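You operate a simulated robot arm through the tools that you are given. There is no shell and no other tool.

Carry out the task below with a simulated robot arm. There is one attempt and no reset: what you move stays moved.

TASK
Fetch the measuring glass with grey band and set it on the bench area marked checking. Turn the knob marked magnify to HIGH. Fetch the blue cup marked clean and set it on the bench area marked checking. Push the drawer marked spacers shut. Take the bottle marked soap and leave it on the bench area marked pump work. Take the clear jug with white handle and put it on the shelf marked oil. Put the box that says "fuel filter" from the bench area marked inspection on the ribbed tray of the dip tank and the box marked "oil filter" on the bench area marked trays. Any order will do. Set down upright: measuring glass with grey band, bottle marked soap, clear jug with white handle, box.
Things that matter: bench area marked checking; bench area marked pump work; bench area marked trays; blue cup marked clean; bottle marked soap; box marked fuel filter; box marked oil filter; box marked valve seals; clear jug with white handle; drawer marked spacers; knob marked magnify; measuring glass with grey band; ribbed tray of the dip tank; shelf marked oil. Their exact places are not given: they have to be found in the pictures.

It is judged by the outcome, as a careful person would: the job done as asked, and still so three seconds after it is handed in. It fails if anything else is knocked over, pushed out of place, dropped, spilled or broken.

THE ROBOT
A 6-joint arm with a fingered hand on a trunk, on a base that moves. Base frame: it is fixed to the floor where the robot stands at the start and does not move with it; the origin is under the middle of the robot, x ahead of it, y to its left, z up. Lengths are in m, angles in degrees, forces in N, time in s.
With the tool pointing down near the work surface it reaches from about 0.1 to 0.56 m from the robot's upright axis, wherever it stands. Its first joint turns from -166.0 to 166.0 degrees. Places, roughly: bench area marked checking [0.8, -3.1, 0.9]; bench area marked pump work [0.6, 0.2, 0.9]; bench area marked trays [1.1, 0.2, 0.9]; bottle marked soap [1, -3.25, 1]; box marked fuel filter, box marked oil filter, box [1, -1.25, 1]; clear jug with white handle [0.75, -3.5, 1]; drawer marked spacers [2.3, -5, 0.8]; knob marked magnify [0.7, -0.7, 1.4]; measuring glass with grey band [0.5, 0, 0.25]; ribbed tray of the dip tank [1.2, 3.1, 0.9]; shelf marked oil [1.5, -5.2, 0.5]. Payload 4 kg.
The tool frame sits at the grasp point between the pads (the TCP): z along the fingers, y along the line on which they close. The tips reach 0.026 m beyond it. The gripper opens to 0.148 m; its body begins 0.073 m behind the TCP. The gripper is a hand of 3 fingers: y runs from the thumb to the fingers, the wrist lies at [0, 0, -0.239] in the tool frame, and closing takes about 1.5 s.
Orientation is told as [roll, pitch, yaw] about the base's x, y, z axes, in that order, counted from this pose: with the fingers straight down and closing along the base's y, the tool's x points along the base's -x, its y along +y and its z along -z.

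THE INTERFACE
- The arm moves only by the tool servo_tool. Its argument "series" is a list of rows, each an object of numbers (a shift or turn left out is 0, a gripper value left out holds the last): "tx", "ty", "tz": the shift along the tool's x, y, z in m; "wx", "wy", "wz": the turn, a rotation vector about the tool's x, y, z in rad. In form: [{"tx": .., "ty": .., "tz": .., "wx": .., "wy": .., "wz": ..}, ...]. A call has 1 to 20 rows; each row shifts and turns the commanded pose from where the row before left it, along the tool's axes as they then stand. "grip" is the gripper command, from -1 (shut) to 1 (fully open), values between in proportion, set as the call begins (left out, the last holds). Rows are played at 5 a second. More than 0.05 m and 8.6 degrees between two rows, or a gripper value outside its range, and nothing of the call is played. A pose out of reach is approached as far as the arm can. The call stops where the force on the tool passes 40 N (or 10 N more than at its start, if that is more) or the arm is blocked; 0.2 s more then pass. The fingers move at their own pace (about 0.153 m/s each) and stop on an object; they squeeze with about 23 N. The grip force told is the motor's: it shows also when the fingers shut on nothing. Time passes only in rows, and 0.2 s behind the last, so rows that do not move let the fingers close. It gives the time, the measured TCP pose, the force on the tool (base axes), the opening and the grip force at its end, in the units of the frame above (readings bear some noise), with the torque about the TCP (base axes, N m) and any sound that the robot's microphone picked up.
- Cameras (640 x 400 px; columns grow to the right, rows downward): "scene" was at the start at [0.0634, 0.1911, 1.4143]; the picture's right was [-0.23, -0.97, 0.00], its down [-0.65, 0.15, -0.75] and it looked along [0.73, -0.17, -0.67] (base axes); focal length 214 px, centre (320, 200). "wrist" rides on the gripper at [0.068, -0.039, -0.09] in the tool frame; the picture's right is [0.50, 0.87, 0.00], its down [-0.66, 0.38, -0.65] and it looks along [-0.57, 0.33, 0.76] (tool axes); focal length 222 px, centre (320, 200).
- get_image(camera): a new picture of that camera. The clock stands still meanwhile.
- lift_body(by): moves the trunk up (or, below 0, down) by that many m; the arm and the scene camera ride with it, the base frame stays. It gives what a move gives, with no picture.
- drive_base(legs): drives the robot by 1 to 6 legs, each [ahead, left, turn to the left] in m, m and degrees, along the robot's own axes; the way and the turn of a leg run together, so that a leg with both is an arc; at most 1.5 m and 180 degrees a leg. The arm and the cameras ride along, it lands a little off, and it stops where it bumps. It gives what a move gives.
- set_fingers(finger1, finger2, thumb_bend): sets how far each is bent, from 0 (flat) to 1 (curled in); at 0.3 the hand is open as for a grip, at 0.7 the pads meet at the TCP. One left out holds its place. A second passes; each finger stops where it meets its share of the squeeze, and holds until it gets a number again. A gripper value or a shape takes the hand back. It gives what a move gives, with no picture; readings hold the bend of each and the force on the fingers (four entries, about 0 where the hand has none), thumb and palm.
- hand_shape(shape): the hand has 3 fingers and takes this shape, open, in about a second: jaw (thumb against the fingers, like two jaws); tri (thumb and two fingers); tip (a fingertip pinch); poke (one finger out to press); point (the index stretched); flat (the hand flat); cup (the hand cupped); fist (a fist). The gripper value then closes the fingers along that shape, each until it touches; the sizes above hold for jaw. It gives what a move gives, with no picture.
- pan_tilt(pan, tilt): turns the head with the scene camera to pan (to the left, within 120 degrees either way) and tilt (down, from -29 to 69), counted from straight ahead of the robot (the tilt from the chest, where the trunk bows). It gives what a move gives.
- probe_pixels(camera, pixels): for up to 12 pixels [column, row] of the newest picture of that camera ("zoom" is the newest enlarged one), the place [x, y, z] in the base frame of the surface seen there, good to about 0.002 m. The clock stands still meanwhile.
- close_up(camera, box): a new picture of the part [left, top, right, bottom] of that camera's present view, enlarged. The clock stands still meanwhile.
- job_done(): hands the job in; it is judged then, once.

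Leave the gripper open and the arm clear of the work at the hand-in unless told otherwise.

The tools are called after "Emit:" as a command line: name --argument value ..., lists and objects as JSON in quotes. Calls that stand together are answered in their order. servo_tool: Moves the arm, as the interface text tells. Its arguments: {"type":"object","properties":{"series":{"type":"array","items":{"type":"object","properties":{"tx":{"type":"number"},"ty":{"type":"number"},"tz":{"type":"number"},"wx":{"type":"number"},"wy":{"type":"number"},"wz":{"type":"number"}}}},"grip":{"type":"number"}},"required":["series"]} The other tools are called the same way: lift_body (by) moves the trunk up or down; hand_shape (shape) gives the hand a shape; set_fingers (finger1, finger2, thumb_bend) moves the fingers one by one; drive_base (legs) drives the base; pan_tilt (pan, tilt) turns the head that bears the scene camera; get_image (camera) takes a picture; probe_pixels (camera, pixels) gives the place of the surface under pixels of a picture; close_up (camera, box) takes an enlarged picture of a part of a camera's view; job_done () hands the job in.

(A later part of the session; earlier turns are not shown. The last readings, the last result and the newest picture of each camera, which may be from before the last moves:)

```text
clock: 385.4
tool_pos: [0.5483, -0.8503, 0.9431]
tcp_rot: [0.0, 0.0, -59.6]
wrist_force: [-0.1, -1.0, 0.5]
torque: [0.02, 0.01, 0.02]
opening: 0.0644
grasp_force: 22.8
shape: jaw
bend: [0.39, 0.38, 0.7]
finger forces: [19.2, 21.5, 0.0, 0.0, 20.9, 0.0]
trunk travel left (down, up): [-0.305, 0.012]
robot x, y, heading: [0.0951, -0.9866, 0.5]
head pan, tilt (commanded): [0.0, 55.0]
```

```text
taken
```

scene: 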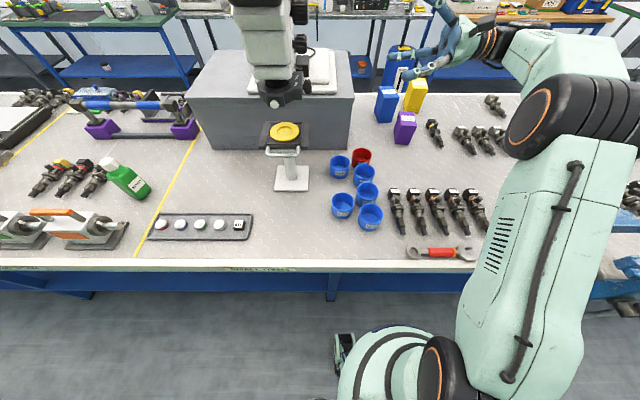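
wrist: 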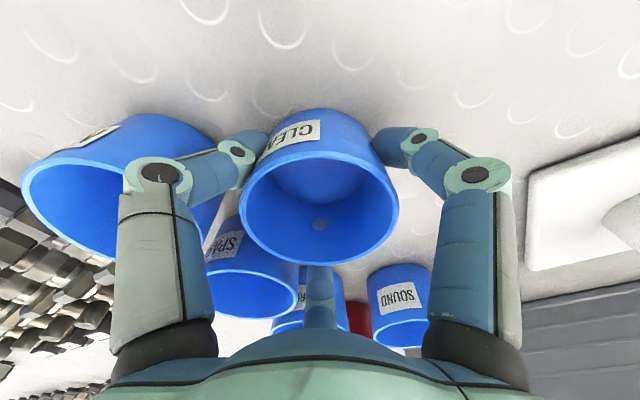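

Cup gripped with 20 N on each finger. I lift it 0.14 m straight up.

Emit:
servo_tool --series '[{"tz": -0.02}, {"tz": -0.03}, {"tz": -0.03}, {"tz": -0.03}, {"tz": -0.03}, {}]'

Emit:
drive_base --legs '[[-0.4, 0, 0]]'

Emit:
get_image --camera "wrist"

Emit:
get_image --camera "scene"

```text
clock: 386.8
tool_pos: [0.5491, -0.8521, 1.0827]
tcp_rot: [-0.1, 0.0, -59.6]
wrist_force: [0.0, 0.3, -0.4]
torque: [-0.02, -0.01, -0.02]
opening: 0.0638
grasp_force: 22.7
shape: jaw
bend: [0.39, 0.38, 0.7]
finger forces: [19.1, 21.6, 0.0, 0.1, 20.8, 0.0]
trunk travel left (down, up): [-0.305, 0.012]
robot x, y, heading: [0.0963, -0.982, 0.5]
head pan, tilt (commanded): [0.0, 55.0]
```

```text
clock: 389.3
tool_pos: [0.1462, -0.8553, 1.083]
tcp_rot: [0.0, 0.0, -60.0]
wrist_force: [-0.2, 0.6, -0.5]
torque: [0.02, 0.01, -0.02]
opening: 0.0643
grasp_force: 22.9
shape: jaw
bend: [0.39, 0.38, 0.7]
finger forces: [19.1, 21.6, 0.1, 0.0, 20.9, 0.0]
trunk travel left (down, up): [-0.305, 0.012]
robot x, y, heading: [-0.3096, -0.9822, -0.2]
head pan, tilt (commanded): [0.0, 55.0]
```

```text
taken
```

wrist: 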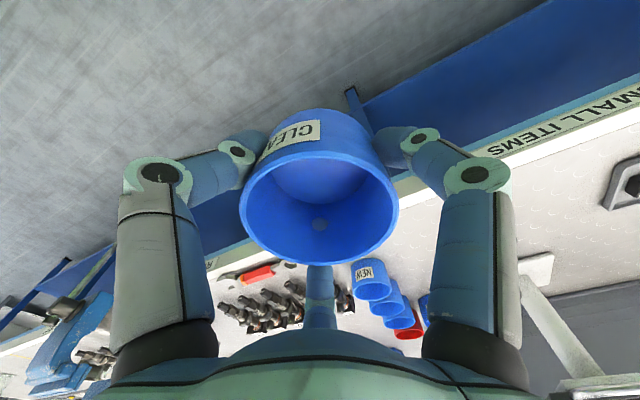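

```text
taken
```

scene: 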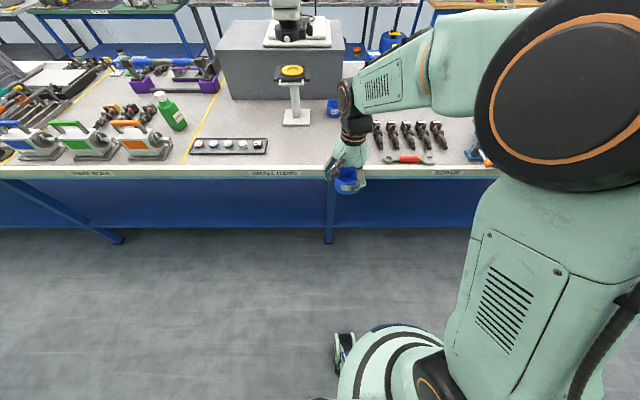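

The cup is held well. I retract it a little to pass the vise safely and strafe right along the aisle to the checking area.

Emit:
servo_tool --series '[{"tx": 0.0169, "ty": -0.0288}, {"tx": 0.0169, "ty": -0.0288}, {"tx": 0.0169, "ty": -0.0288}, {}]'

Emit:
drive_base --legs '[[-0.06, -1.3, 0.2], [0, -0.75, 0]]'

Emit:
get_image --camera "scene"

```text
clock: 390.3
tool_pos: [0.0459, -0.8556, 1.0826]
tcp_rot: [-0.1, 0.0, -60.0]
wrist_force: [0.7, 0.0, -1.0]
torque: [0.0, 0.04, 0.0]
opening: 0.0641
grasp_force: 22.7
shape: jaw
bend: [0.39, 0.38, 0.7]
finger forces: [19.1, 21.7, 0.1, 0.1, 20.9, 0.0]
trunk travel left (down, up): [-0.305, 0.012]
robot x, y, heading: [-0.3078, -0.9862, -0.1]
head pan, tilt (commanded): [0.0, 55.0]
```

```text
clock: 408.6
tool_pos: [0.0055, -2.9211, 1.0834]
tcp_rot: [0.0, 0.0, -59.3]
wrist_force: [0.2, 0.1, -0.6]
torque: [-0.03, 0.01, 0.0]
opening: 0.064
grasp_force: 23.0
shape: jaw
bend: [0.39, 0.38, 0.7]
finger forces: [19.1, 21.7, 0.0, 0.1, 20.8, 0.1]
trunk travel left (down, up): [-0.305, 0.012]
robot x, y, heading: [-0.3415, -3.056, 0.6]
head pan, tilt (commanded): [0.0, 55.0]
```

```text
taken
```

scene: 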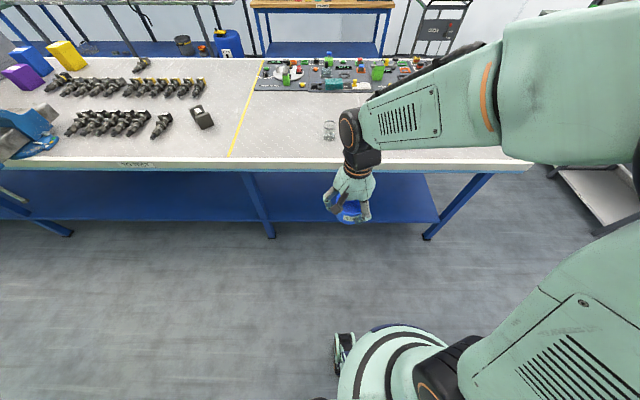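

I drive forward 0.34 m, then place the cup at about (0.47, -3.05), between the glass and the DIRTY cup.

Emit:
drive_base --legs '[[0.34, 0, -0.6]]'

Emit:
get_image --camera "scene"

```text
clock: 410.9
tool_pos: [0.3419, -2.9234, 1.083]
tcp_rot: [-0.1, 0.0, -59.9]
wrist_force: [0.3, 0.2, -0.8]
torque: [0.02, -0.02, 0.0]
opening: 0.0638
grasp_force: 23.0
shape: jaw
bend: [0.39, 0.38, 0.7]
finger forces: [19.1, 21.8, 0.0, 0.0, 20.8, 0.0]
trunk travel left (down, up): [-0.305, 0.012]
robot x, y, heading: [-0.0072, -3.054, 0.1]
head pan, tilt (commanded): [0.0, 55.0]
```

```text
taken
```

scene: 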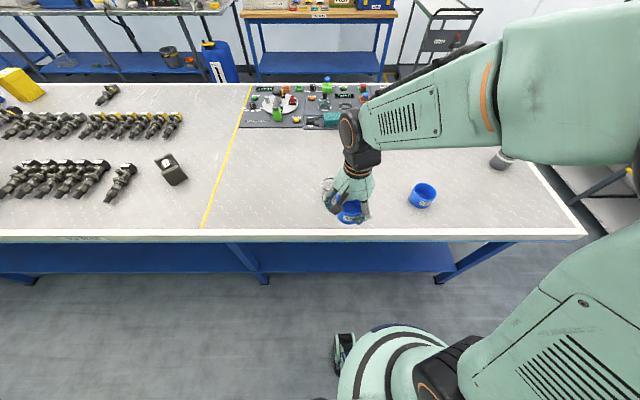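

Emit:
servo_tool --series '[{"tx": -0.0338, "ty": 0.0077}, {"tx": -0.0338, "ty": 0.0077}, {"tx": -0.0338, "ty": 0.0077}, {"tx": -0.0338, "ty": 0.0077}, {"tx": -0.0338, "ty": 0.0077}, {"tz": 0.03}, {"tz": 0.03}, {"tz": 0.03}, {"tz": 0.03}, {"tz": 0.012}, {}]'

Emit:
get_image --camera "scene"

```text
clock: 413.2
tool_pos: [0.4591, -3.0519, 0.9536]
tcp_rot: [0.1, -0.1, -59.9]
wrist_force: [-0.3, 0.5, -0.3]
torque: [0.0, 0.02, 0.01]
opening: 0.0638
grasp_force: 23.4
shape: jaw
bend: [0.77, 0.38, 0.7]
finger forces: [19.1, 21.8, 0.0, 0.1, 20.8, 0.1]
trunk travel left (down, up): [-0.305, 0.012]
robot x, y, heading: [-0.0103, -3.0559, -0.2]
head pan, tilt (commanded): [0.0, 55.0]
```

```text
taken
```

scene: 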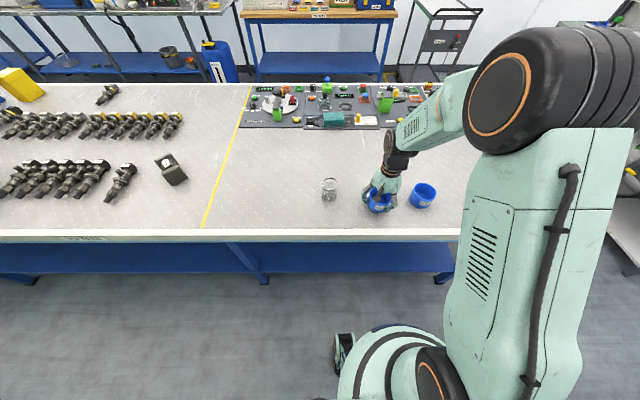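

Now slow steps down until contact.

Emit:
servo_tool --series '[{"tz": 0.004}, {"tz": 0.003}, {}]'

Emit:
servo_tool --series '[{"tz": 0.002}, {"tz": 0.002}, {}]'

```text
clock: 414.1
tool_pos: [0.4579, -3.0515, 0.9436]
tcp_rot: [0.1, 0.0, -60.0]
wrist_force: [-0.2, -0.2, -0.8]
torque: [-0.03, -0.07, -0.03]
opening: 0.064
grasp_force: 22.8
shape: jaw
bend: [0.77, 0.38, 0.7]
finger forces: [19.2, 21.9, 0.1, 0.0, 20.7, 0.1]
trunk travel left (down, up): [-0.305, 0.012]
robot x, y, heading: [-0.0085, -3.0578, -0.1]
head pan, tilt (commanded): [0.0, 55.0]
```

```text
clock: 414.9
tool_pos: [0.4602, -3.0515, 0.9415]
tcp_rot: [0.1, -0.1, -60.0]
wrist_force: [-0.1, -1.5, 18.8]
torque: [-0.09, 0.0, 0.0]
opening: 0.0642
grasp_force: 23.3
shape: jaw
bend: [0.39, 0.38, 0.7]
finger forces: [20.8, 24.0, 0.1, 0.0, 23.6, 0.0]
trunk travel left (down, up): [-0.305, 0.012]
robot x, y, heading: [-0.0106, -3.0551, 0.0]
head pan, tilt (commanded): [0.0, 55.0]
```

Contact at 19 N: the cup stands. I release and withdraw straight up.

Emit:
servo_tool --series '[{"tz": -0.001}, {}, {}, {}, {}]' --grip 0.6

Emit:
servo_tool --series '[{"tz": -0.02}, {"tz": -0.03}, {"tz": -0.03}, {"tz": -0.03}, {"tz": -0.03}, {}]'

Emit:
get_image --camera "wrist"

```text
clock: 416.1
tool_pos: [0.4592, -3.0515, 0.941]
tcp_rot: [-0.1, 0.0, -59.9]
wrist_force: [-0.1, -0.3, 0.0]
torque: [0.02, -0.02, 0.0]
opening: 0.1183
grasp_force: 0.1
shape: jaw
bend: [0.26, 0.26, 0.48]
finger forces: [0.0, 0.0, 0.1, 0.0, 0.0, 0.1]
trunk travel left (down, up): [-0.305, 0.012]
robot x, y, heading: [-0.0114, -3.0557, -0.4]
head pan, tilt (commanded): [0.0, 55.0]
```

```text
clock: 417.4
tool_pos: [0.4586, -3.0517, 1.0813]
tcp_rot: [0.0, 0.0, -60.0]
wrist_force: [-0.3, 0.1, 0.4]
torque: [0.03, -0.01, 0.04]
opening: 0.118
grasp_force: 0.0
shape: jaw
bend: [0.26, 0.25, 0.48]
finger forces: [0.1, 0.0, 0.0, 0.1, 0.0, 0.0]
trunk travel left (down, up): [-0.305, 0.012]
robot x, y, heading: [-0.0117, -3.0552, -0.2]
head pan, tilt (commanded): [0.0, 55.0]
```

```text
taken
```

wrist: 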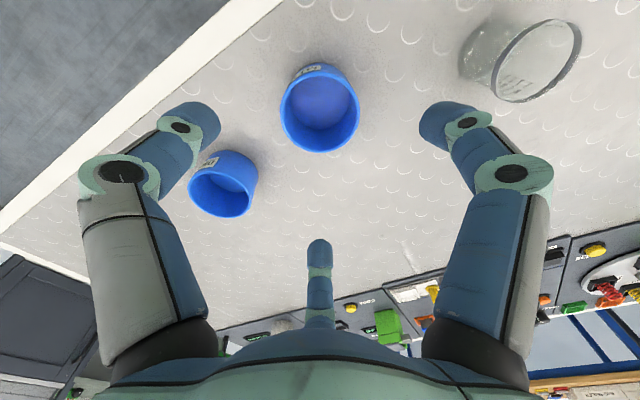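

The CLEAN cup stands in place; glass and DIRTY cup are undisturbed. Next the boxes, from the far side of the bench. I back off, fold the arm and drive round the bench end.

Emit:
drive_base --legs '[[-0.4, 0, 0]]'

Emit:
servo_tool --series '[{"tx": -0.03, "ty": -0.035}, {"tx": -0.03, "ty": -0.035}, {"tx": -0.03, "ty": -0.035}, {"tx": -0.03, "ty": -0.035}, {}]' --grip 1

Emit:
drive_base --legs '[[0, -1.2, 0], [1.2, 0, 0], [1.0, 0, 0]]'

Emit:
pan_tilt --pan 60 --tilt 25

Emit:
get_image --camera "scene"

```text
clock: 420.0
tool_pos: [0.0462, -3.0493, 1.0825]
tcp_rot: [0.1, 0.0, -60.0]
wrist_force: [0.2, -0.2, -0.4]
torque: [0.02, -0.03, -0.01]
opening: 0.1179
grasp_force: 0.1
shape: jaw
bend: [0.26, 0.25, 0.48]
finger forces: [0.1, 0.0, 0.0, 0.1, 0.0, 0.1]
trunk travel left (down, up): [-0.305, 0.012]
robot x, y, heading: [-0.4237, -3.0528, 0.0]
head pan, tilt (commanded): [0.0, 55.0]
```

```text
clock: 421.2
tool_pos: [-0.0141, -3.2238, 1.0826]
tcp_rot: [-0.1, 0.0, -59.9]
wrist_force: [0.2, 0.4, 0.5]
torque: [0.02, 0.03, -0.03]
opening: 0.1479
grasp_force: 0.1
shape: jaw
bend: [0.3, 0.3, 0.3]
finger forces: [0.0, 0.0, 0.0, 0.1, 0.1, 0.1]
trunk travel left (down, up): [-0.305, 0.012]
robot x, y, heading: [-0.4224, -3.0547, 0.1]
head pan, tilt (commanded): [0.0, 55.0]
```

```text
clock: 442.5
tool_pos: [2.1556, -4.4604, 1.0818]
tcp_rot: [-0.1, 0.1, -60.6]
wrist_force: [0.7, 0.2, -1.0]
torque: [0.03, 0.0, 0.02]
opening: 0.148
grasp_force: 0.1
shape: jaw
bend: [0.3, 0.3, 0.3]
finger forces: [0.0, 0.0, 0.1, 0.0, 0.0, 0.0]
trunk travel left (down, up): [-0.305, 0.012]
robot x, y, heading: [1.7475, -4.2843, -0.7]
head pan, tilt (commanded): [0.0, 55.0]
```

```text
clock: 443.8
tool_pos: [2.1557, -4.461, 1.0822]
tcp_rot: [0.0, 0.0, -60.6]
wrist_force: [-0.3, 0.1, -0.9]
torque: [-0.01, 0.02, -0.02]
opening: 0.1479
grasp_force: 0.1
shape: jaw
bend: [0.3, 0.3, 0.3]
finger forces: [0.0, 0.1, 0.0, 0.0, 0.0, 0.1]
trunk travel left (down, up): [-0.305, 0.012]
robot x, y, heading: [1.7469, -4.2873, -0.9]
head pan, tilt (commanded): [60.0, 25.0]
```

```text
taken
```

scene: 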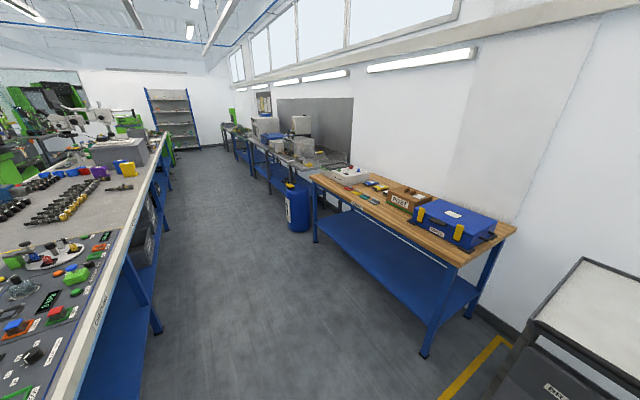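

The far aisle lies between the main bench and wall benches; a label is on the bench's far edge at (98,310). I zoom in to read it and probe the aisle.

Emit:
close_up --camera "scene" --box '[40, 200, 180, 390]'

Emit:
probe_pixels --camera "scene" --pixels '[[98, 310], [135, 225], [155, 165], [425, 355], [315, 240], [300, 225], [60, 380], [155, 330], [240, 170], [315, 180], [165, 150], [200, 250]]'

```text
2.11 times, centred on (110, 295) of scene
```

zoom: 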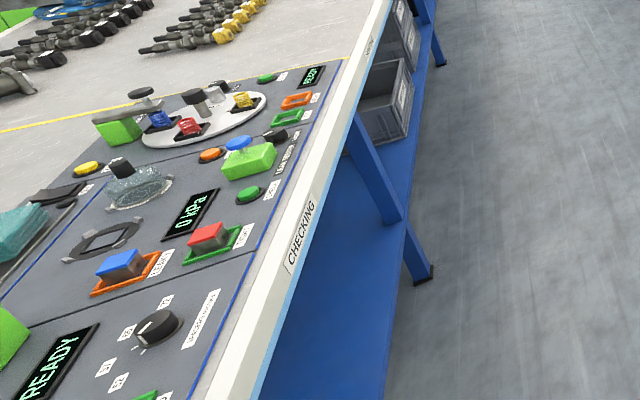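

```text
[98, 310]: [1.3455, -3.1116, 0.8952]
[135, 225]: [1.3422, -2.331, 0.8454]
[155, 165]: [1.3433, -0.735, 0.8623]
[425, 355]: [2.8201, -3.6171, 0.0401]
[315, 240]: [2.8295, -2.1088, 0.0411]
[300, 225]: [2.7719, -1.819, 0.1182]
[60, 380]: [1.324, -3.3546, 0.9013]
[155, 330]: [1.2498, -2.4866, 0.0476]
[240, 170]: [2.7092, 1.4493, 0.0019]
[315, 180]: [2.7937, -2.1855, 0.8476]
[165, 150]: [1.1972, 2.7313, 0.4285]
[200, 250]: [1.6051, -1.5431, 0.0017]
```

CHECKING is labelled on the far edge too, so that whole bench end is the checking area. I turn left and drive up the far aisle to the boxes.

Emit:
drive_base --legs '[[0, 0, 90.9], [1.5, -0.1, 0], [1.5, 0, 0], [0, 0, 90]]'

Emit:
pan_tilt --pan 0 --tilt 40

Emit:
get_image --camera "scene"

```text
refused: leg 2 is longer than a leg can be; nothing moved
```

```text
clock: 445.1
tool_pos: [2.1545, -4.4607, 1.0811]
tcp_rot: [0.0, 0.0, -60.6]
wrist_force: [0.3, 0.1, -0.1]
torque: [-0.03, -0.04, 0.05]
opening: 0.1479
grasp_force: 0.0
shape: jaw
bend: [0.3, 0.3, 0.3]
finger forces: [0.1, 0.0, 0.0, 0.0, 0.1, 0.0]
trunk travel left (down, up): [-0.305, 0.012]
robot x, y, heading: [1.7485, -4.2918, -0.8]
head pan, tilt (commanded): [0.0, 40.0]
```

```text
taken
```

scene: 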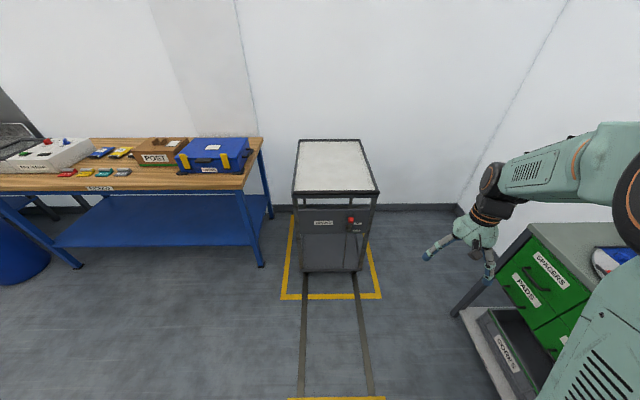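

The leg was too long; I split it into shorter legs.

Emit:
drive_base --legs '[[0, 0, 90.9], [1.4, -0.1, 0], [1.4, 0, 0], [0.25, 0, 0], [0, 0, 90]]'

Emit:
get_image --camera "scene"

```text
clock: 467.8
tool_pos: [1.4474, -1.0594, 1.0819]
tcp_rot: [0.0, -0.1, 119.4]
wrist_force: [-0.7, -0.6, 0.6]
torque: [-0.02, 0.0, 0.03]
opening: 0.1478
grasp_force: 0.0
shape: jaw
bend: [0.3, 0.3, 0.3]
finger forces: [0.1, 0.0, 0.1, 0.0, 0.0, 0.0]
trunk travel left (down, up): [-0.305, 0.012]
robot x, y, heading: [1.8557, -1.2369, 178.9]
head pan, tilt (commanded): [0.0, 40.0]
```

```text
taken
```

scene: 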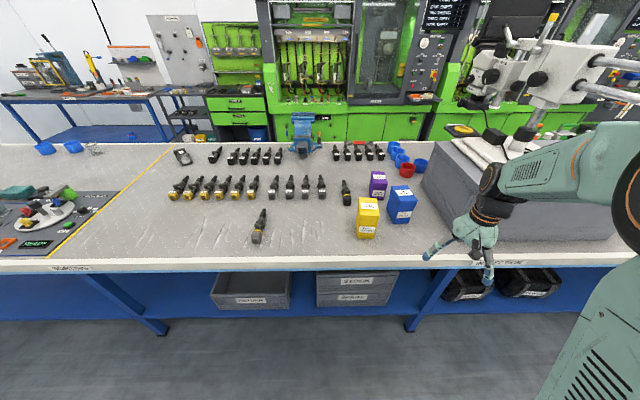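

Now I see the boxes from the far side: yellow (367,215), blue (401,204), purple (378,184). I zoom to read the labels.

Emit:
close_up --camera "scene" --box '[340, 155, 430, 245]'

Emit:
probe_pixels --camera "scene" --pixels '[[367, 200], [367, 225], [358, 215], [377, 215], [367, 237], [401, 192], [401, 212], [392, 205], [412, 203], [378, 176], [378, 190], [367, 258]]'

```text
4.44 times, centred on (385, 200) of scene
```

zoom: 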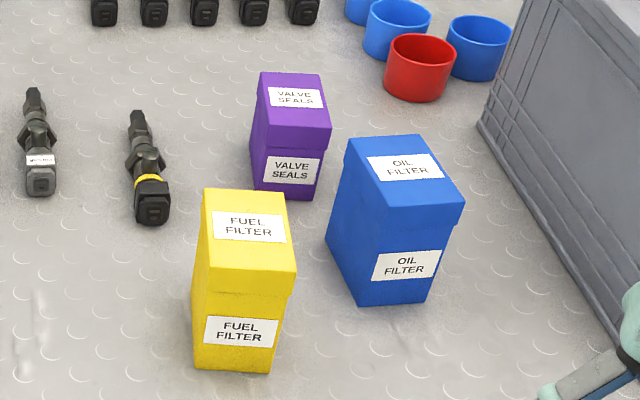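

```text
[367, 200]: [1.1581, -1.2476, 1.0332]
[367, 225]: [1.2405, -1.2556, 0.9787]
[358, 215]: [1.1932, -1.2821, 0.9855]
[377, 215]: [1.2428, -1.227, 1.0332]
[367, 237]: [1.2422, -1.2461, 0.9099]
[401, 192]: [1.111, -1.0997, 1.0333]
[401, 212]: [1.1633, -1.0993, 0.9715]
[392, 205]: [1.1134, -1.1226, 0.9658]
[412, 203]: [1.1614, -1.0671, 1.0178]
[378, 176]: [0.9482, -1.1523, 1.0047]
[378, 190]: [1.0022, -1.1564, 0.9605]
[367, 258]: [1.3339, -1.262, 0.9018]
```

Yellow is FUEL FILTER, blue is OIL FILTER, purple VALVE SEALS (stays). I read the area labels on this bench edge.

Emit:
close_up --camera "scene" --box '[30, 245, 190, 285]'

Emit:
close_up --camera "scene" --box '[440, 235, 600, 300]'

Emit:
close_up --camera "scene" --box '[350, 180, 420, 250]'

Emit:
probe_pixels --camera "zoom" --pixels '[[115, 105], [230, 105], [110, 180], [240, 225], [230, 160], [165, 150], [340, 60], [470, 60], [395, 45], [400, 140], [160, 330], [450, 100]]'

```text
4.00 times, centred on (110, 265) of scene
```

zoom: 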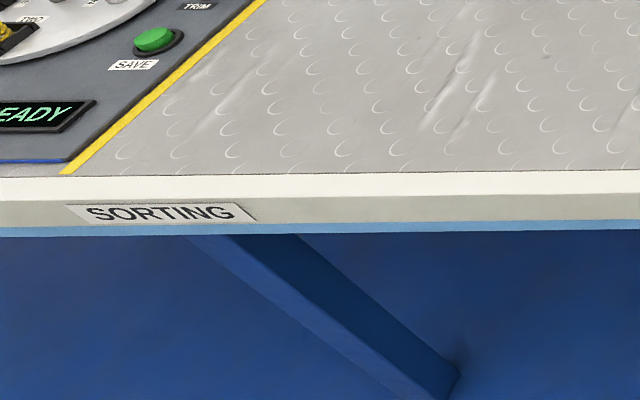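

```text
4.00 times, centred on (520, 268) of scene
```

zoom: 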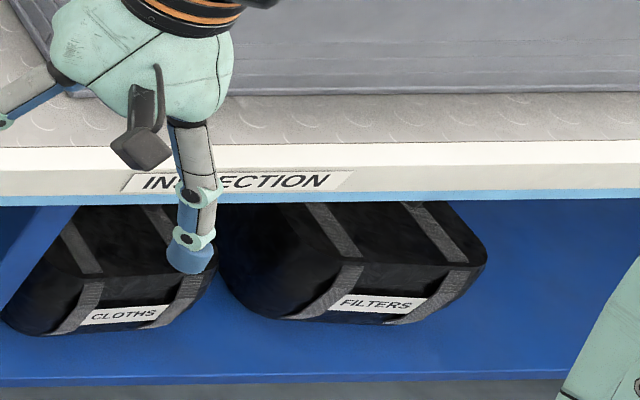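

```text
5.71 times, centred on (385, 215) of scene
```

zoom: 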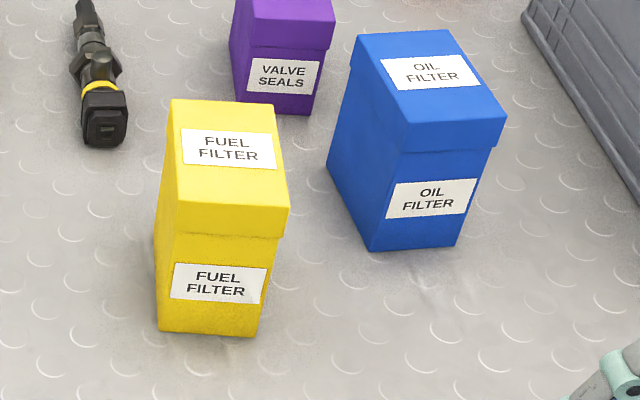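

```text
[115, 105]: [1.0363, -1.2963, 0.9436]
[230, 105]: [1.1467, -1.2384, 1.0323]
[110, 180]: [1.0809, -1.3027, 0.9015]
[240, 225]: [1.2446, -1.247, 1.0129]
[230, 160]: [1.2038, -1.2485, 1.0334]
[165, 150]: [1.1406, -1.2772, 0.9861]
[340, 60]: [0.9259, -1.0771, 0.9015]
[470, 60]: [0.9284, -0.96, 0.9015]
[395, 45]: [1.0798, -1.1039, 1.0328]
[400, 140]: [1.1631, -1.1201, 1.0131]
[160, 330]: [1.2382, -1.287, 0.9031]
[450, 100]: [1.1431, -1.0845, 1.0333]
```

Both boxes stand in INSPECTION. I get the corner positions of the yellow and blue boxes.

Emit:
probe_pixels --camera "zoom" --pixels '[[180, 200], [286, 205], [176, 103], [266, 106], [170, 240], [278, 240], [162, 328], [256, 335], [405, 120], [500, 115], [360, 38], [450, 34]]'

Emit:
probe_pixels --camera "zoom" --pixels '[[400, 155], [490, 150], [374, 248], [452, 245], [332, 170], [350, 100], [330, 60], [265, 230], [185, 235], [160, 180]]'

```text
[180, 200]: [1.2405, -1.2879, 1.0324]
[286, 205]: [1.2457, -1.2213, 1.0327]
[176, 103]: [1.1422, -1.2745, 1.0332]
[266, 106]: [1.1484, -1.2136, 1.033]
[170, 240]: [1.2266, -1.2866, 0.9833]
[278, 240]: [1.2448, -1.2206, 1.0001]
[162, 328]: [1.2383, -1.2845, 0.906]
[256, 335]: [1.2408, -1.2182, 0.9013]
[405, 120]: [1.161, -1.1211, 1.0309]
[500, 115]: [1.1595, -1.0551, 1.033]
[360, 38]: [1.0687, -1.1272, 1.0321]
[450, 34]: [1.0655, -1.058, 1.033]
```

```text
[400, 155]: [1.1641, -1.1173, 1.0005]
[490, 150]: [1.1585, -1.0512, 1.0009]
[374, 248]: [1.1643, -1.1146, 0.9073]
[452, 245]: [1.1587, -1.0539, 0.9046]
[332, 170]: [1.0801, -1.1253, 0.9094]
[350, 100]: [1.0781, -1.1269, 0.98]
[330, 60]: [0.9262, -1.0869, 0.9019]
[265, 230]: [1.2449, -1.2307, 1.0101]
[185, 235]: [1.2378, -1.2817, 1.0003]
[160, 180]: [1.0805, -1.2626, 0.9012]
```

Blue box: lid about 0.094 x 0.067, centre (1.114, -1.090), long axis turned about +3°; yellow: centre (1.194, -1.249), turned about -5.5°. I take the blue OIL FILTER box first: thumb on its near short face, two fingers on the long faces. I raise the hand, turn it and drive forward 0.235 m.

Emit:
servo_tool --series '[{"tz": -0.04}, {"tz": -0.04}, {"tz": -0.02}, {"wz": 0.116}, {"wz": 0.116}, {"wz": 0.116}, {"wz": 0.116}, {}]'

Emit:
drive_base --legs '[[0.235, 0, 1.1]]'

Emit:
get_image --camera "wrist"

```text
clock: 469.6
tool_pos: [1.449, -1.0574, 1.1816]
tcp_rot: [0.0, 0.0, 92.7]
wrist_force: [-0.1, 0.2, -0.2]
torque: [-0.01, -0.01, -0.03]
opening: 0.1478
grasp_force: 0.0
shape: jaw
bend: [0.3, 0.3, 0.3]
finger forces: [0.1, 0.0, 0.1, 0.0, 0.0, 0.0]
trunk travel left (down, up): [-0.305, 0.012]
robot x, y, heading: [1.8589, -1.2344, 179.3]
head pan, tilt (commanded): [0.0, 40.0]
```

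```text
clock: 471.3
tool_pos: [1.2081, -1.0643, 1.1814]
tcp_rot: [-0.2, 0.0, 93.6]
wrist_force: [-0.8, 0.1, -0.3]
torque: [0.03, -0.05, 0.0]
opening: 0.1481
grasp_force: 0.0
shape: jaw
bend: [0.3, 0.3, 0.3]
finger forces: [0.0, 0.1, 0.1, 0.1, 0.0, 0.0]
trunk travel left (down, up): [-0.305, 0.012]
robot x, y, heading: [1.6225, -1.233, -180.3]
head pan, tilt (commanded): [0.0, 40.0]
```

```text
taken
```

wrist: 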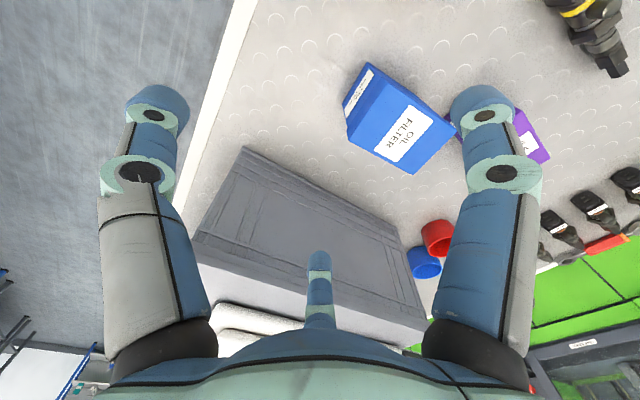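

Emit:
close_up --camera "wrist" --box '[330, 40, 470, 190]'

Emit:
probe_pixels --camera "zoom" --pixels '[[250, 130], [540, 375], [400, 380], [130, 300], [340, 240], [150, 270], [560, 330], [260, 120], [390, 370], [545, 350]]'

```text
2.67 times, centred on (400, 115) of wrist
```

zoom: 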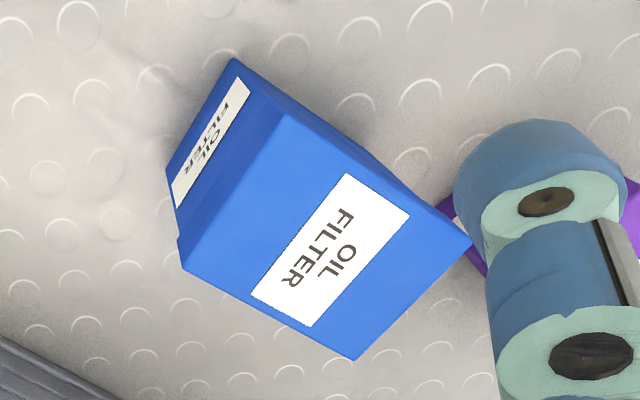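

```text
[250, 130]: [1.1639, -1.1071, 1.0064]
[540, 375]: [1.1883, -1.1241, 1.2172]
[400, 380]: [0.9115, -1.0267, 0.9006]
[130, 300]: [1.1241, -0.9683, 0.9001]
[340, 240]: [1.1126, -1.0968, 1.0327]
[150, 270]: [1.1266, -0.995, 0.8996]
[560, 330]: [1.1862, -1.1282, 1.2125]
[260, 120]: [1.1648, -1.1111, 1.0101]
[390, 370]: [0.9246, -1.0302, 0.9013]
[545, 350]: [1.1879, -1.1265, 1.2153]
```

Emit:
probe_pixels --camera "zoom" --pixels '[[288, 122], [460, 240], [354, 352], [190, 263], [375, 180], [410, 298], [272, 308], [238, 190]]'

```text
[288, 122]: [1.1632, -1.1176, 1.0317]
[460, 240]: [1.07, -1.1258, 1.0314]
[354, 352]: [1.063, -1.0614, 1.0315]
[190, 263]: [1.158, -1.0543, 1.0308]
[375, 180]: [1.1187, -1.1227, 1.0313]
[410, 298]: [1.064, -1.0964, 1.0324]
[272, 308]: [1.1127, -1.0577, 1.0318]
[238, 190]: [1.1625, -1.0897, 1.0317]
```

Blue box centre (1.1136, -1.0898), long axis at 184.6°. I move above the grasp point (1.132, -1.088).

Emit:
servo_tool --series '[{"tx": 0.0064, "ty": 0.0258, "tz": 0.0267}, {"tx": 0.0064, "ty": 0.0258, "tz": 0.0267}, {"tx": 0.0064, "ty": 0.0258, "tz": 0.0267}, {}]'

Emit:
get_image --camera "wrist"

```text
clock: 472.3
tool_pos: [1.1313, -1.0882, 1.0998]
tcp_rot: [0.0, 0.0, 93.5]
wrist_force: [-0.8, 0.2, 0.8]
torque: [0.02, 0.01, -0.05]
opening: 0.1476
grasp_force: 0.1
shape: jaw
bend: [0.3, 0.3, 0.3]
finger forces: [0.0, 0.0, 0.0, 0.0, 0.1, 0.0]
trunk travel left (down, up): [-0.305, 0.012]
robot x, y, heading: [1.6193, -1.2336, -179.7]
head pan, tilt (commanded): [0.0, 40.0]
```

```text
taken
```

wrist: 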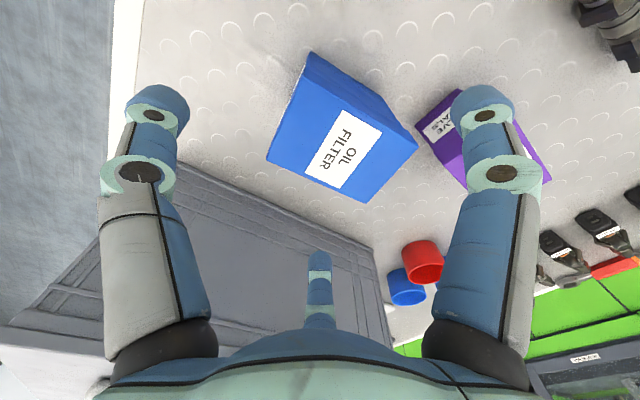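

Aligned; purple box and grey block are clear. I descend.

Emit:
servo_tool --series '[{"tz": 0.03}, {"tz": 0.03}, {}]'

Emit:
get_image --camera "wrist"

```text
clock: 473.1
tool_pos: [1.1326, -1.0887, 1.0416]
tcp_rot: [0.1, -0.1, 93.6]
wrist_force: [-0.8, 0.0, 0.1]
torque: [0.01, -0.01, 0.02]
opening: 0.148
grasp_force: 0.0
shape: jaw
bend: [0.3, 0.3, 0.3]
finger forces: [0.0, 0.1, 0.0, 0.1, 0.0, 0.0]
trunk travel left (down, up): [-0.305, 0.012]
robot x, y, heading: [1.6184, -1.2308, -180.0]
head pan, tilt (commanded): [0.0, 40.0]
```

```text
taken
```

wrist: 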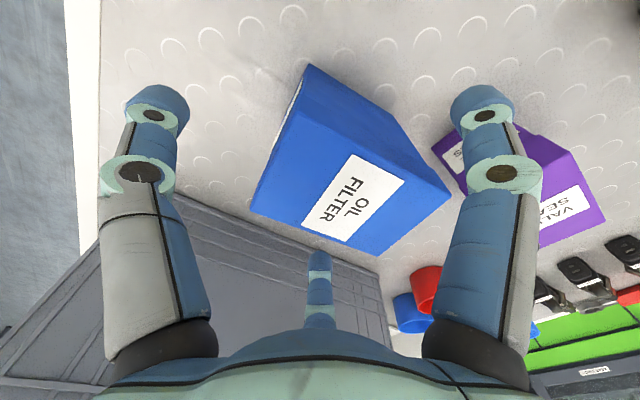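

Emit:
servo_tool --series '[{"tz": 0.025}, {"tz": 0.025}, {"tz": 0.022}, {}]'

Emit:
get_image --camera "wrist"

```text
clock: 474.1
tool_pos: [1.1338, -1.087, 0.9692]
tcp_rot: [0.2, -0.1, 93.6]
wrist_force: [-0.8, 1.0, 12.9]
torque: [-0.03, 0.29, 0.03]
opening: 0.1477
grasp_force: 0.0
shape: jaw
bend: [0.3, 0.29, 0.3]
finger forces: [5.1, 6.9, 0.1, 0.0, 0.1, 0.0]
trunk travel left (down, up): [-0.305, 0.012]
robot x, y, heading: [1.6192, -1.2299, -180.2]
head pan, tilt (commanded): [0.0, 40.0]
```

```text
taken
```

wrist: 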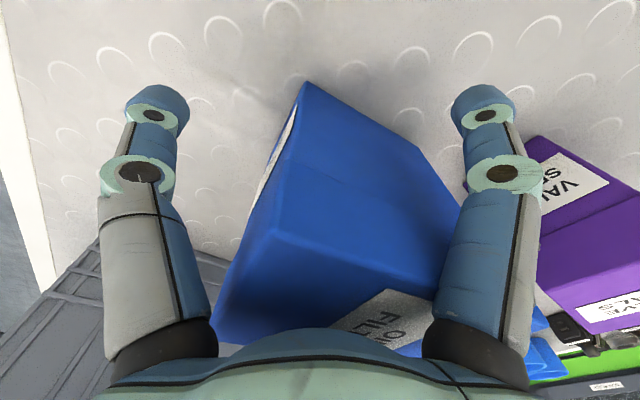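

The fingers touch the lid's upper edges because I went too deep (13 N). I raise 0.016 m and check that the force is gone.

Emit:
servo_tool --series '[{"tz": -0.008}, {"tz": -0.008}, {}]'

Emit:
get_image --camera "wrist"

```text
clock: 474.9
tool_pos: [1.1345, -1.0882, 0.9838]
tcp_rot: [0.0, 0.0, 93.6]
wrist_force: [-0.4, 1.0, 0.6]
torque: [0.0, 0.01, 0.03]
opening: 0.1478
grasp_force: 0.2
shape: jaw
bend: [0.3, 0.3, 0.3]
finger forces: [0.1, 0.0, 0.0, 0.0, 0.1, 0.0]
trunk travel left (down, up): [-0.305, 0.012]
robot x, y, heading: [1.6188, -1.2293, -179.7]
head pan, tilt (commanded): [0.0, 40.0]
```

```text
taken
```

wrist: 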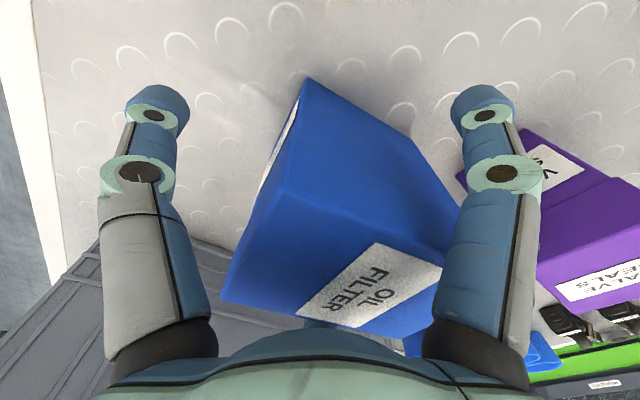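

Free again. I close the fingers on the box.

Emit:
servo_tool --series '[{}, {}, {}, {}, {}, {}, {}]' --grip -1

Emit:
get_image --camera "wrist"

Emit:
get_image --camera "scene"

```text
clock: 476.5
tool_pos: [1.1332, -1.0887, 0.9834]
tcp_rot: [0.0, 0.0, 93.6]
wrist_force: [0.5, -0.7, -1.2]
torque: [-0.01, -0.07, 0.0]
opening: 0.061
grasp_force: 22.9
shape: jaw
bend: [0.37, 0.36, 0.7]
finger forces: [18.2, 18.5, 0.1, 0.1, 21.0, 0.0]
trunk travel left (down, up): [-0.305, 0.012]
robot x, y, heading: [1.6179, -1.2322, -180.1]
head pan, tilt (commanded): [0.0, 40.0]
```

```text
taken
```

wrist: 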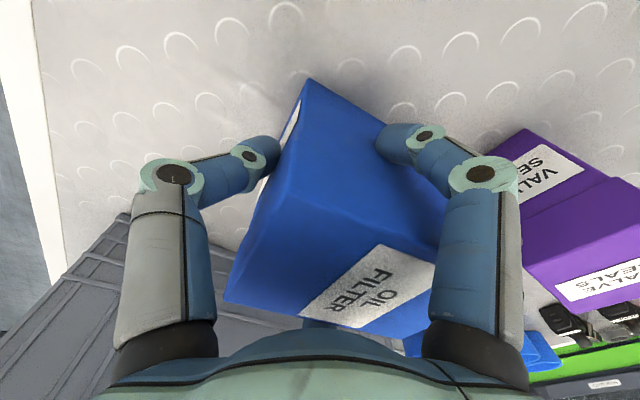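

```text
taken
```

scene: 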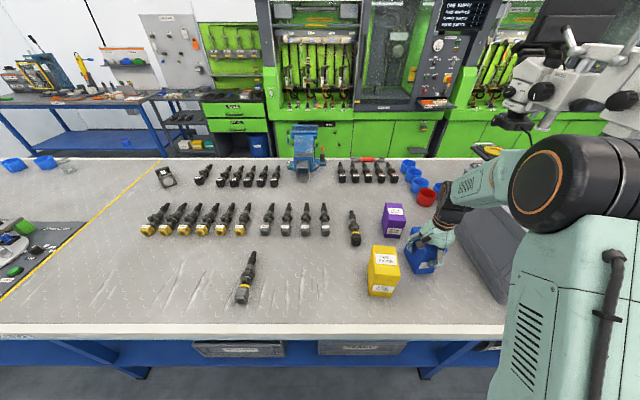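

Held with about 20 N per finger. I lift 0.04 m and check.

Emit:
servo_tool --series '[{"tz": -0.01}, {"tz": -0.015}, {"tz": -0.015}, {}]'

Emit:
get_image --camera "wrist"

```text
clock: 477.5
tool_pos: [1.1318, -1.0881, 1.0244]
tcp_rot: [-0.1, -0.1, 93.6]
wrist_force: [-1.2, 0.9, -2.7]
torque: [-0.02, -0.06, 0.01]
opening: 0.0609
grasp_force: 23.9
shape: jaw
bend: [0.37, 0.36, 0.7]
finger forces: [18.3, 18.8, 0.1, 0.0, 20.9, 0.0]
trunk travel left (down, up): [-0.305, 0.012]
robot x, y, heading: [1.6143, -1.234, -180.2]
head pan, tilt (commanded): [0.0, 40.0]
```

```text
taken
```

wrist: 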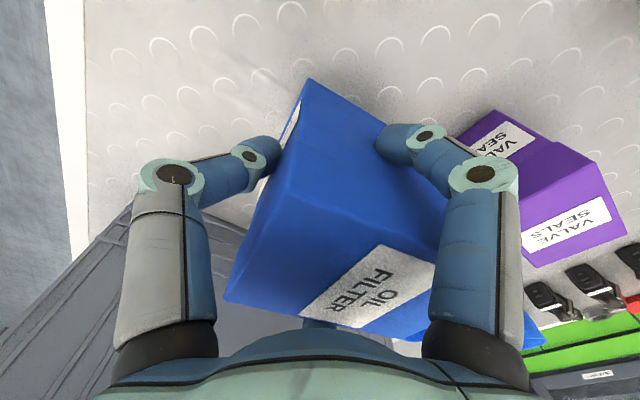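

The box hangs steady (about 2.5 N). I raise it another 0.14 m and back off from the bench.

Emit:
servo_tool --series '[{"tz": -0.03}, {"tz": -0.035}, {"tz": -0.035}, {"tz": -0.035}, {}]'

Emit:
drive_base --legs '[[-0.3, 0, 0]]'

Emit:
get_image --camera "wrist"

```text
clock: 478.7
tool_pos: [1.131, -1.0887, 1.1601]
tcp_rot: [-0.1, 0.0, 93.6]
wrist_force: [-0.5, 0.0, -3.1]
torque: [-0.02, -0.06, -0.01]
opening: 0.0605
grasp_force: 22.1
shape: jaw
bend: [0.37, 0.36, 0.7]
finger forces: [18.4, 18.9, 0.1, 0.0, 20.7, 0.0]
trunk travel left (down, up): [-0.305, 0.012]
robot x, y, heading: [1.6166, -1.2304, -180.1]
head pan, tilt (commanded): [0.0, 40.0]
```

```text
clock: 480.8
tool_pos: [1.4255, -1.0861, 1.1604]
tcp_rot: [0.0, 0.1, 93.3]
wrist_force: [0.4, 0.3, -2.9]
torque: [0.03, -0.05, 0.0]
opening: 0.0602
grasp_force: 23.3
shape: jaw
bend: [0.37, 0.36, 0.7]
finger forces: [18.4, 18.8, 0.0, 0.1, 20.8, 0.0]
trunk travel left (down, up): [-0.305, 0.012]
robot x, y, heading: [1.9144, -1.2345, 179.4]
head pan, tilt (commanded): [0.0, 40.0]
```

```text
taken
```

wrist: 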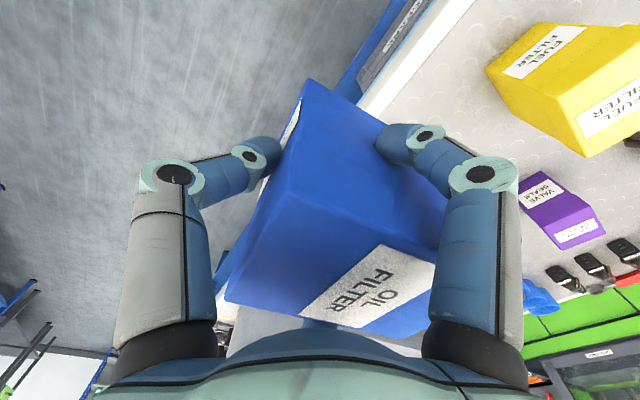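

The grip is steady. I back up a bit more and strafe right (towards +y) to the trays area.

Emit:
drive_base --legs '[[-0.1, 0, 0.6], [0, -1.25, 0]]'

Emit:
get_image --camera "scene"

```text
clock: 492.8
tool_pos: [1.5171, 0.169, 1.1605]
tcp_rot: [-0.1, 0.1, 94.0]
wrist_force: [-0.1, 0.3, -2.3]
torque: [-0.01, -0.08, -0.01]
opening: 0.0607
grasp_force: 23.2
shape: jaw
bend: [0.37, 0.36, 0.7]
finger forces: [18.3, 18.8, 0.0, 0.1, 20.7, 0.0]
trunk travel left (down, up): [-0.305, 0.012]
robot x, y, heading: [2.0074, 0.0311, -179.5]
head pan, tilt (commanded): [0.0, 40.0]
```

```text
taken
```

scene: 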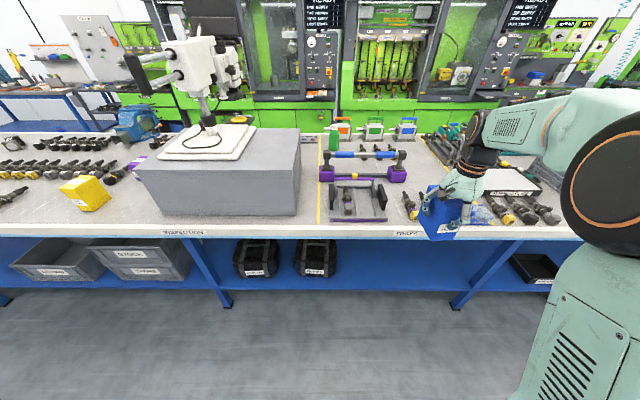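

I check the yellow box, which looks slanted at the picture's edge, and the trays area.

Emit:
close_up --camera "scene" --box '[30, 140, 170, 240]'

Emit:
close_up --camera "scene" --box '[300, 120, 460, 250]'

Emit:
probe_pixels --camera "scene" --pixels '[[400, 233], [400, 222], [330, 220], [385, 222], [345, 190], [365, 180], [410, 210], [320, 190], [400, 190], [390, 205], [350, 212], [420, 190]]'

```text
4.00 times, centred on (100, 190) of scene
```

zoom: 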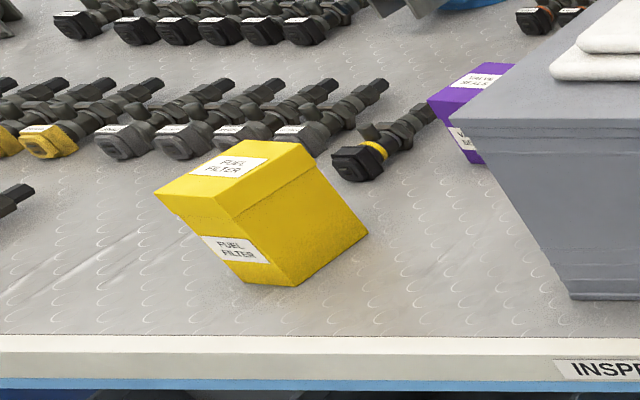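

```text
3.08 times, centred on (380, 185) of scene
```

zoom: 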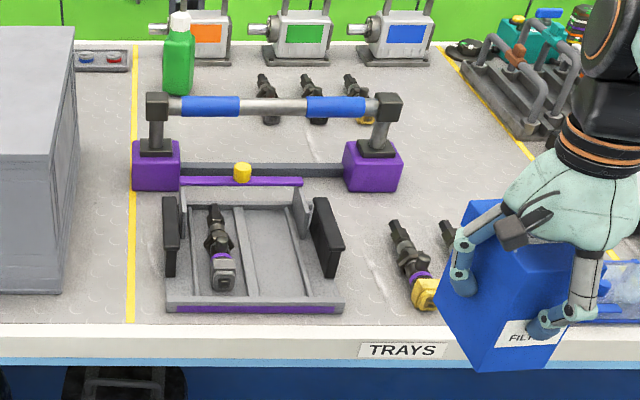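

```text
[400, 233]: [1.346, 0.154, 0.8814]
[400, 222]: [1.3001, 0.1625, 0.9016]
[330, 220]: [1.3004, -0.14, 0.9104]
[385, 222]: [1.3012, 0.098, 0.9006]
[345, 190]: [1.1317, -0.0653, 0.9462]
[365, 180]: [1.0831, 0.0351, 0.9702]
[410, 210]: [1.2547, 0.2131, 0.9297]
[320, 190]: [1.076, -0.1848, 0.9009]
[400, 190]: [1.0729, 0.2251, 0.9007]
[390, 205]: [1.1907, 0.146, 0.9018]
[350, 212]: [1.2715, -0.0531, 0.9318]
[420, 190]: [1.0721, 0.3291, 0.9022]
```

The yellow box is upright (only perspective). For placing on TRAYS I need a clearer view, so I strafe 0.35 m further right.

Emit:
drive_base --legs '[[0, -0.4, 0]]'

Emit:
pan_tilt --pan 15 --tilt 45

Emit:
get_image --camera "scene"

```text
clock: 496.9
tool_pos: [1.5144, 0.5688, 1.1599]
tcp_rot: [-0.1, 0.0, 94.2]
wrist_force: [-0.2, 0.4, -1.5]
torque: [0.02, -0.03, 0.04]
opening: 0.0606
grasp_force: 22.8
shape: jaw
bend: [0.37, 0.36, 0.7]
finger forces: [18.4, 19.0, 0.1, 0.0, 20.6, 0.0]
trunk travel left (down, up): [-0.305, 0.012]
robot x, y, heading: [2.003, 0.4317, -179.4]
head pan, tilt (commanded): [0.0, 40.0]
```

```text
clock: 497.6
tool_pos: [1.5132, 0.5692, 1.1603]
tcp_rot: [-0.2, -0.1, 94.2]
wrist_force: [-0.3, -0.6, -2.6]
torque: [-0.01, -0.05, 0.01]
opening: 0.0605
grasp_force: 23.2
shape: jaw
bend: [0.37, 0.36, 0.7]
finger forces: [18.4, 18.8, 0.0, 0.0, 20.7, 0.0]
trunk travel left (down, up): [-0.305, 0.012]
robot x, y, heading: [2.0024, 0.4319, -179.3]
head pan, tilt (commanded): [15.0, 45.0]
```

```text
taken
```

scene: 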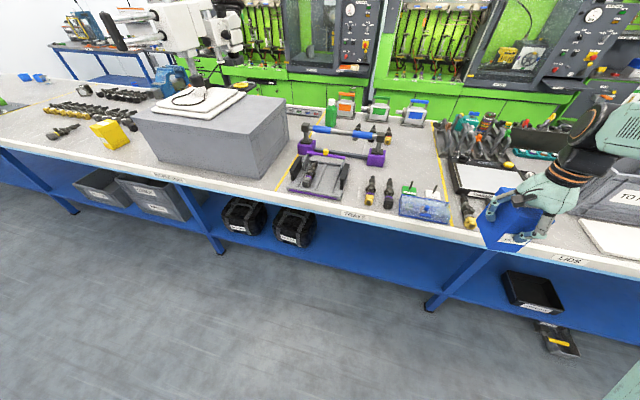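

Emit:
close_up --camera "scene" --box '[280, 90, 480, 230]'

Emit:
probe_pixels --camera "zoom" --pixels '[[300, 180], [340, 270], [380, 200], [430, 200], [240, 290], [280, 300], [350, 360], [330, 230], [400, 250], [300, 250], [370, 180], [450, 290]]'

```text
2.86 times, centred on (380, 160) of scene
```

zoom: 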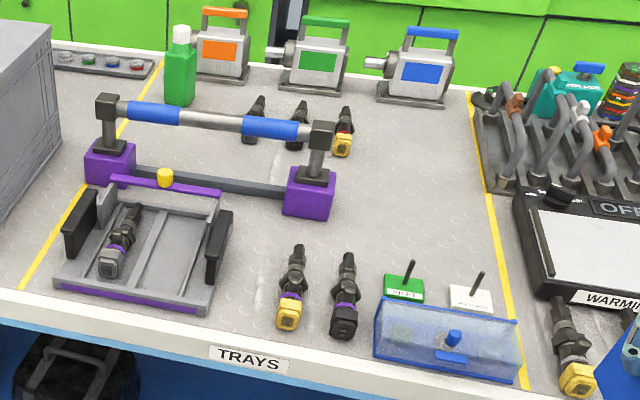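

```text
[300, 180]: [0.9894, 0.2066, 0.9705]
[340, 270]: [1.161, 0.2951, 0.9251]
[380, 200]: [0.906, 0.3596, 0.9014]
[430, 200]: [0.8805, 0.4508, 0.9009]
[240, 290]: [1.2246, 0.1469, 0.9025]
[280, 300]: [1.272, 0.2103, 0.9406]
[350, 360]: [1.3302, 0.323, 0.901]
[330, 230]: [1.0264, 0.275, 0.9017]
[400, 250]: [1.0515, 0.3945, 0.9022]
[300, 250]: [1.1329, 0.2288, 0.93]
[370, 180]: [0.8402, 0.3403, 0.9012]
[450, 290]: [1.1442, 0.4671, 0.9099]
```

Free space lies around (1.03, 0.38). I probe the nearby tags and injector tips precisely.

Emit:
probe_pixels --camera "zoom" --pixels '[[408, 263], [405, 280], [390, 290], [420, 285], [470, 290], [478, 273], [345, 257], [298, 246], [330, 180], [325, 215], [380, 305], [455, 265]]'

```text
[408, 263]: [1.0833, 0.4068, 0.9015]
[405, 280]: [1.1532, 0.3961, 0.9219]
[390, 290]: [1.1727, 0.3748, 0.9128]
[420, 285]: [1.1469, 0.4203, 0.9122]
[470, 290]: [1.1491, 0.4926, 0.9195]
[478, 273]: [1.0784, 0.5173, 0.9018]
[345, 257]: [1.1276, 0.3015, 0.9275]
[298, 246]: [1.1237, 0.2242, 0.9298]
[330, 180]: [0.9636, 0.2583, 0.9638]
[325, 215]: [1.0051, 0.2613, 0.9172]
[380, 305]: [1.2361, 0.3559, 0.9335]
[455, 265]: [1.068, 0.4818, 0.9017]
```

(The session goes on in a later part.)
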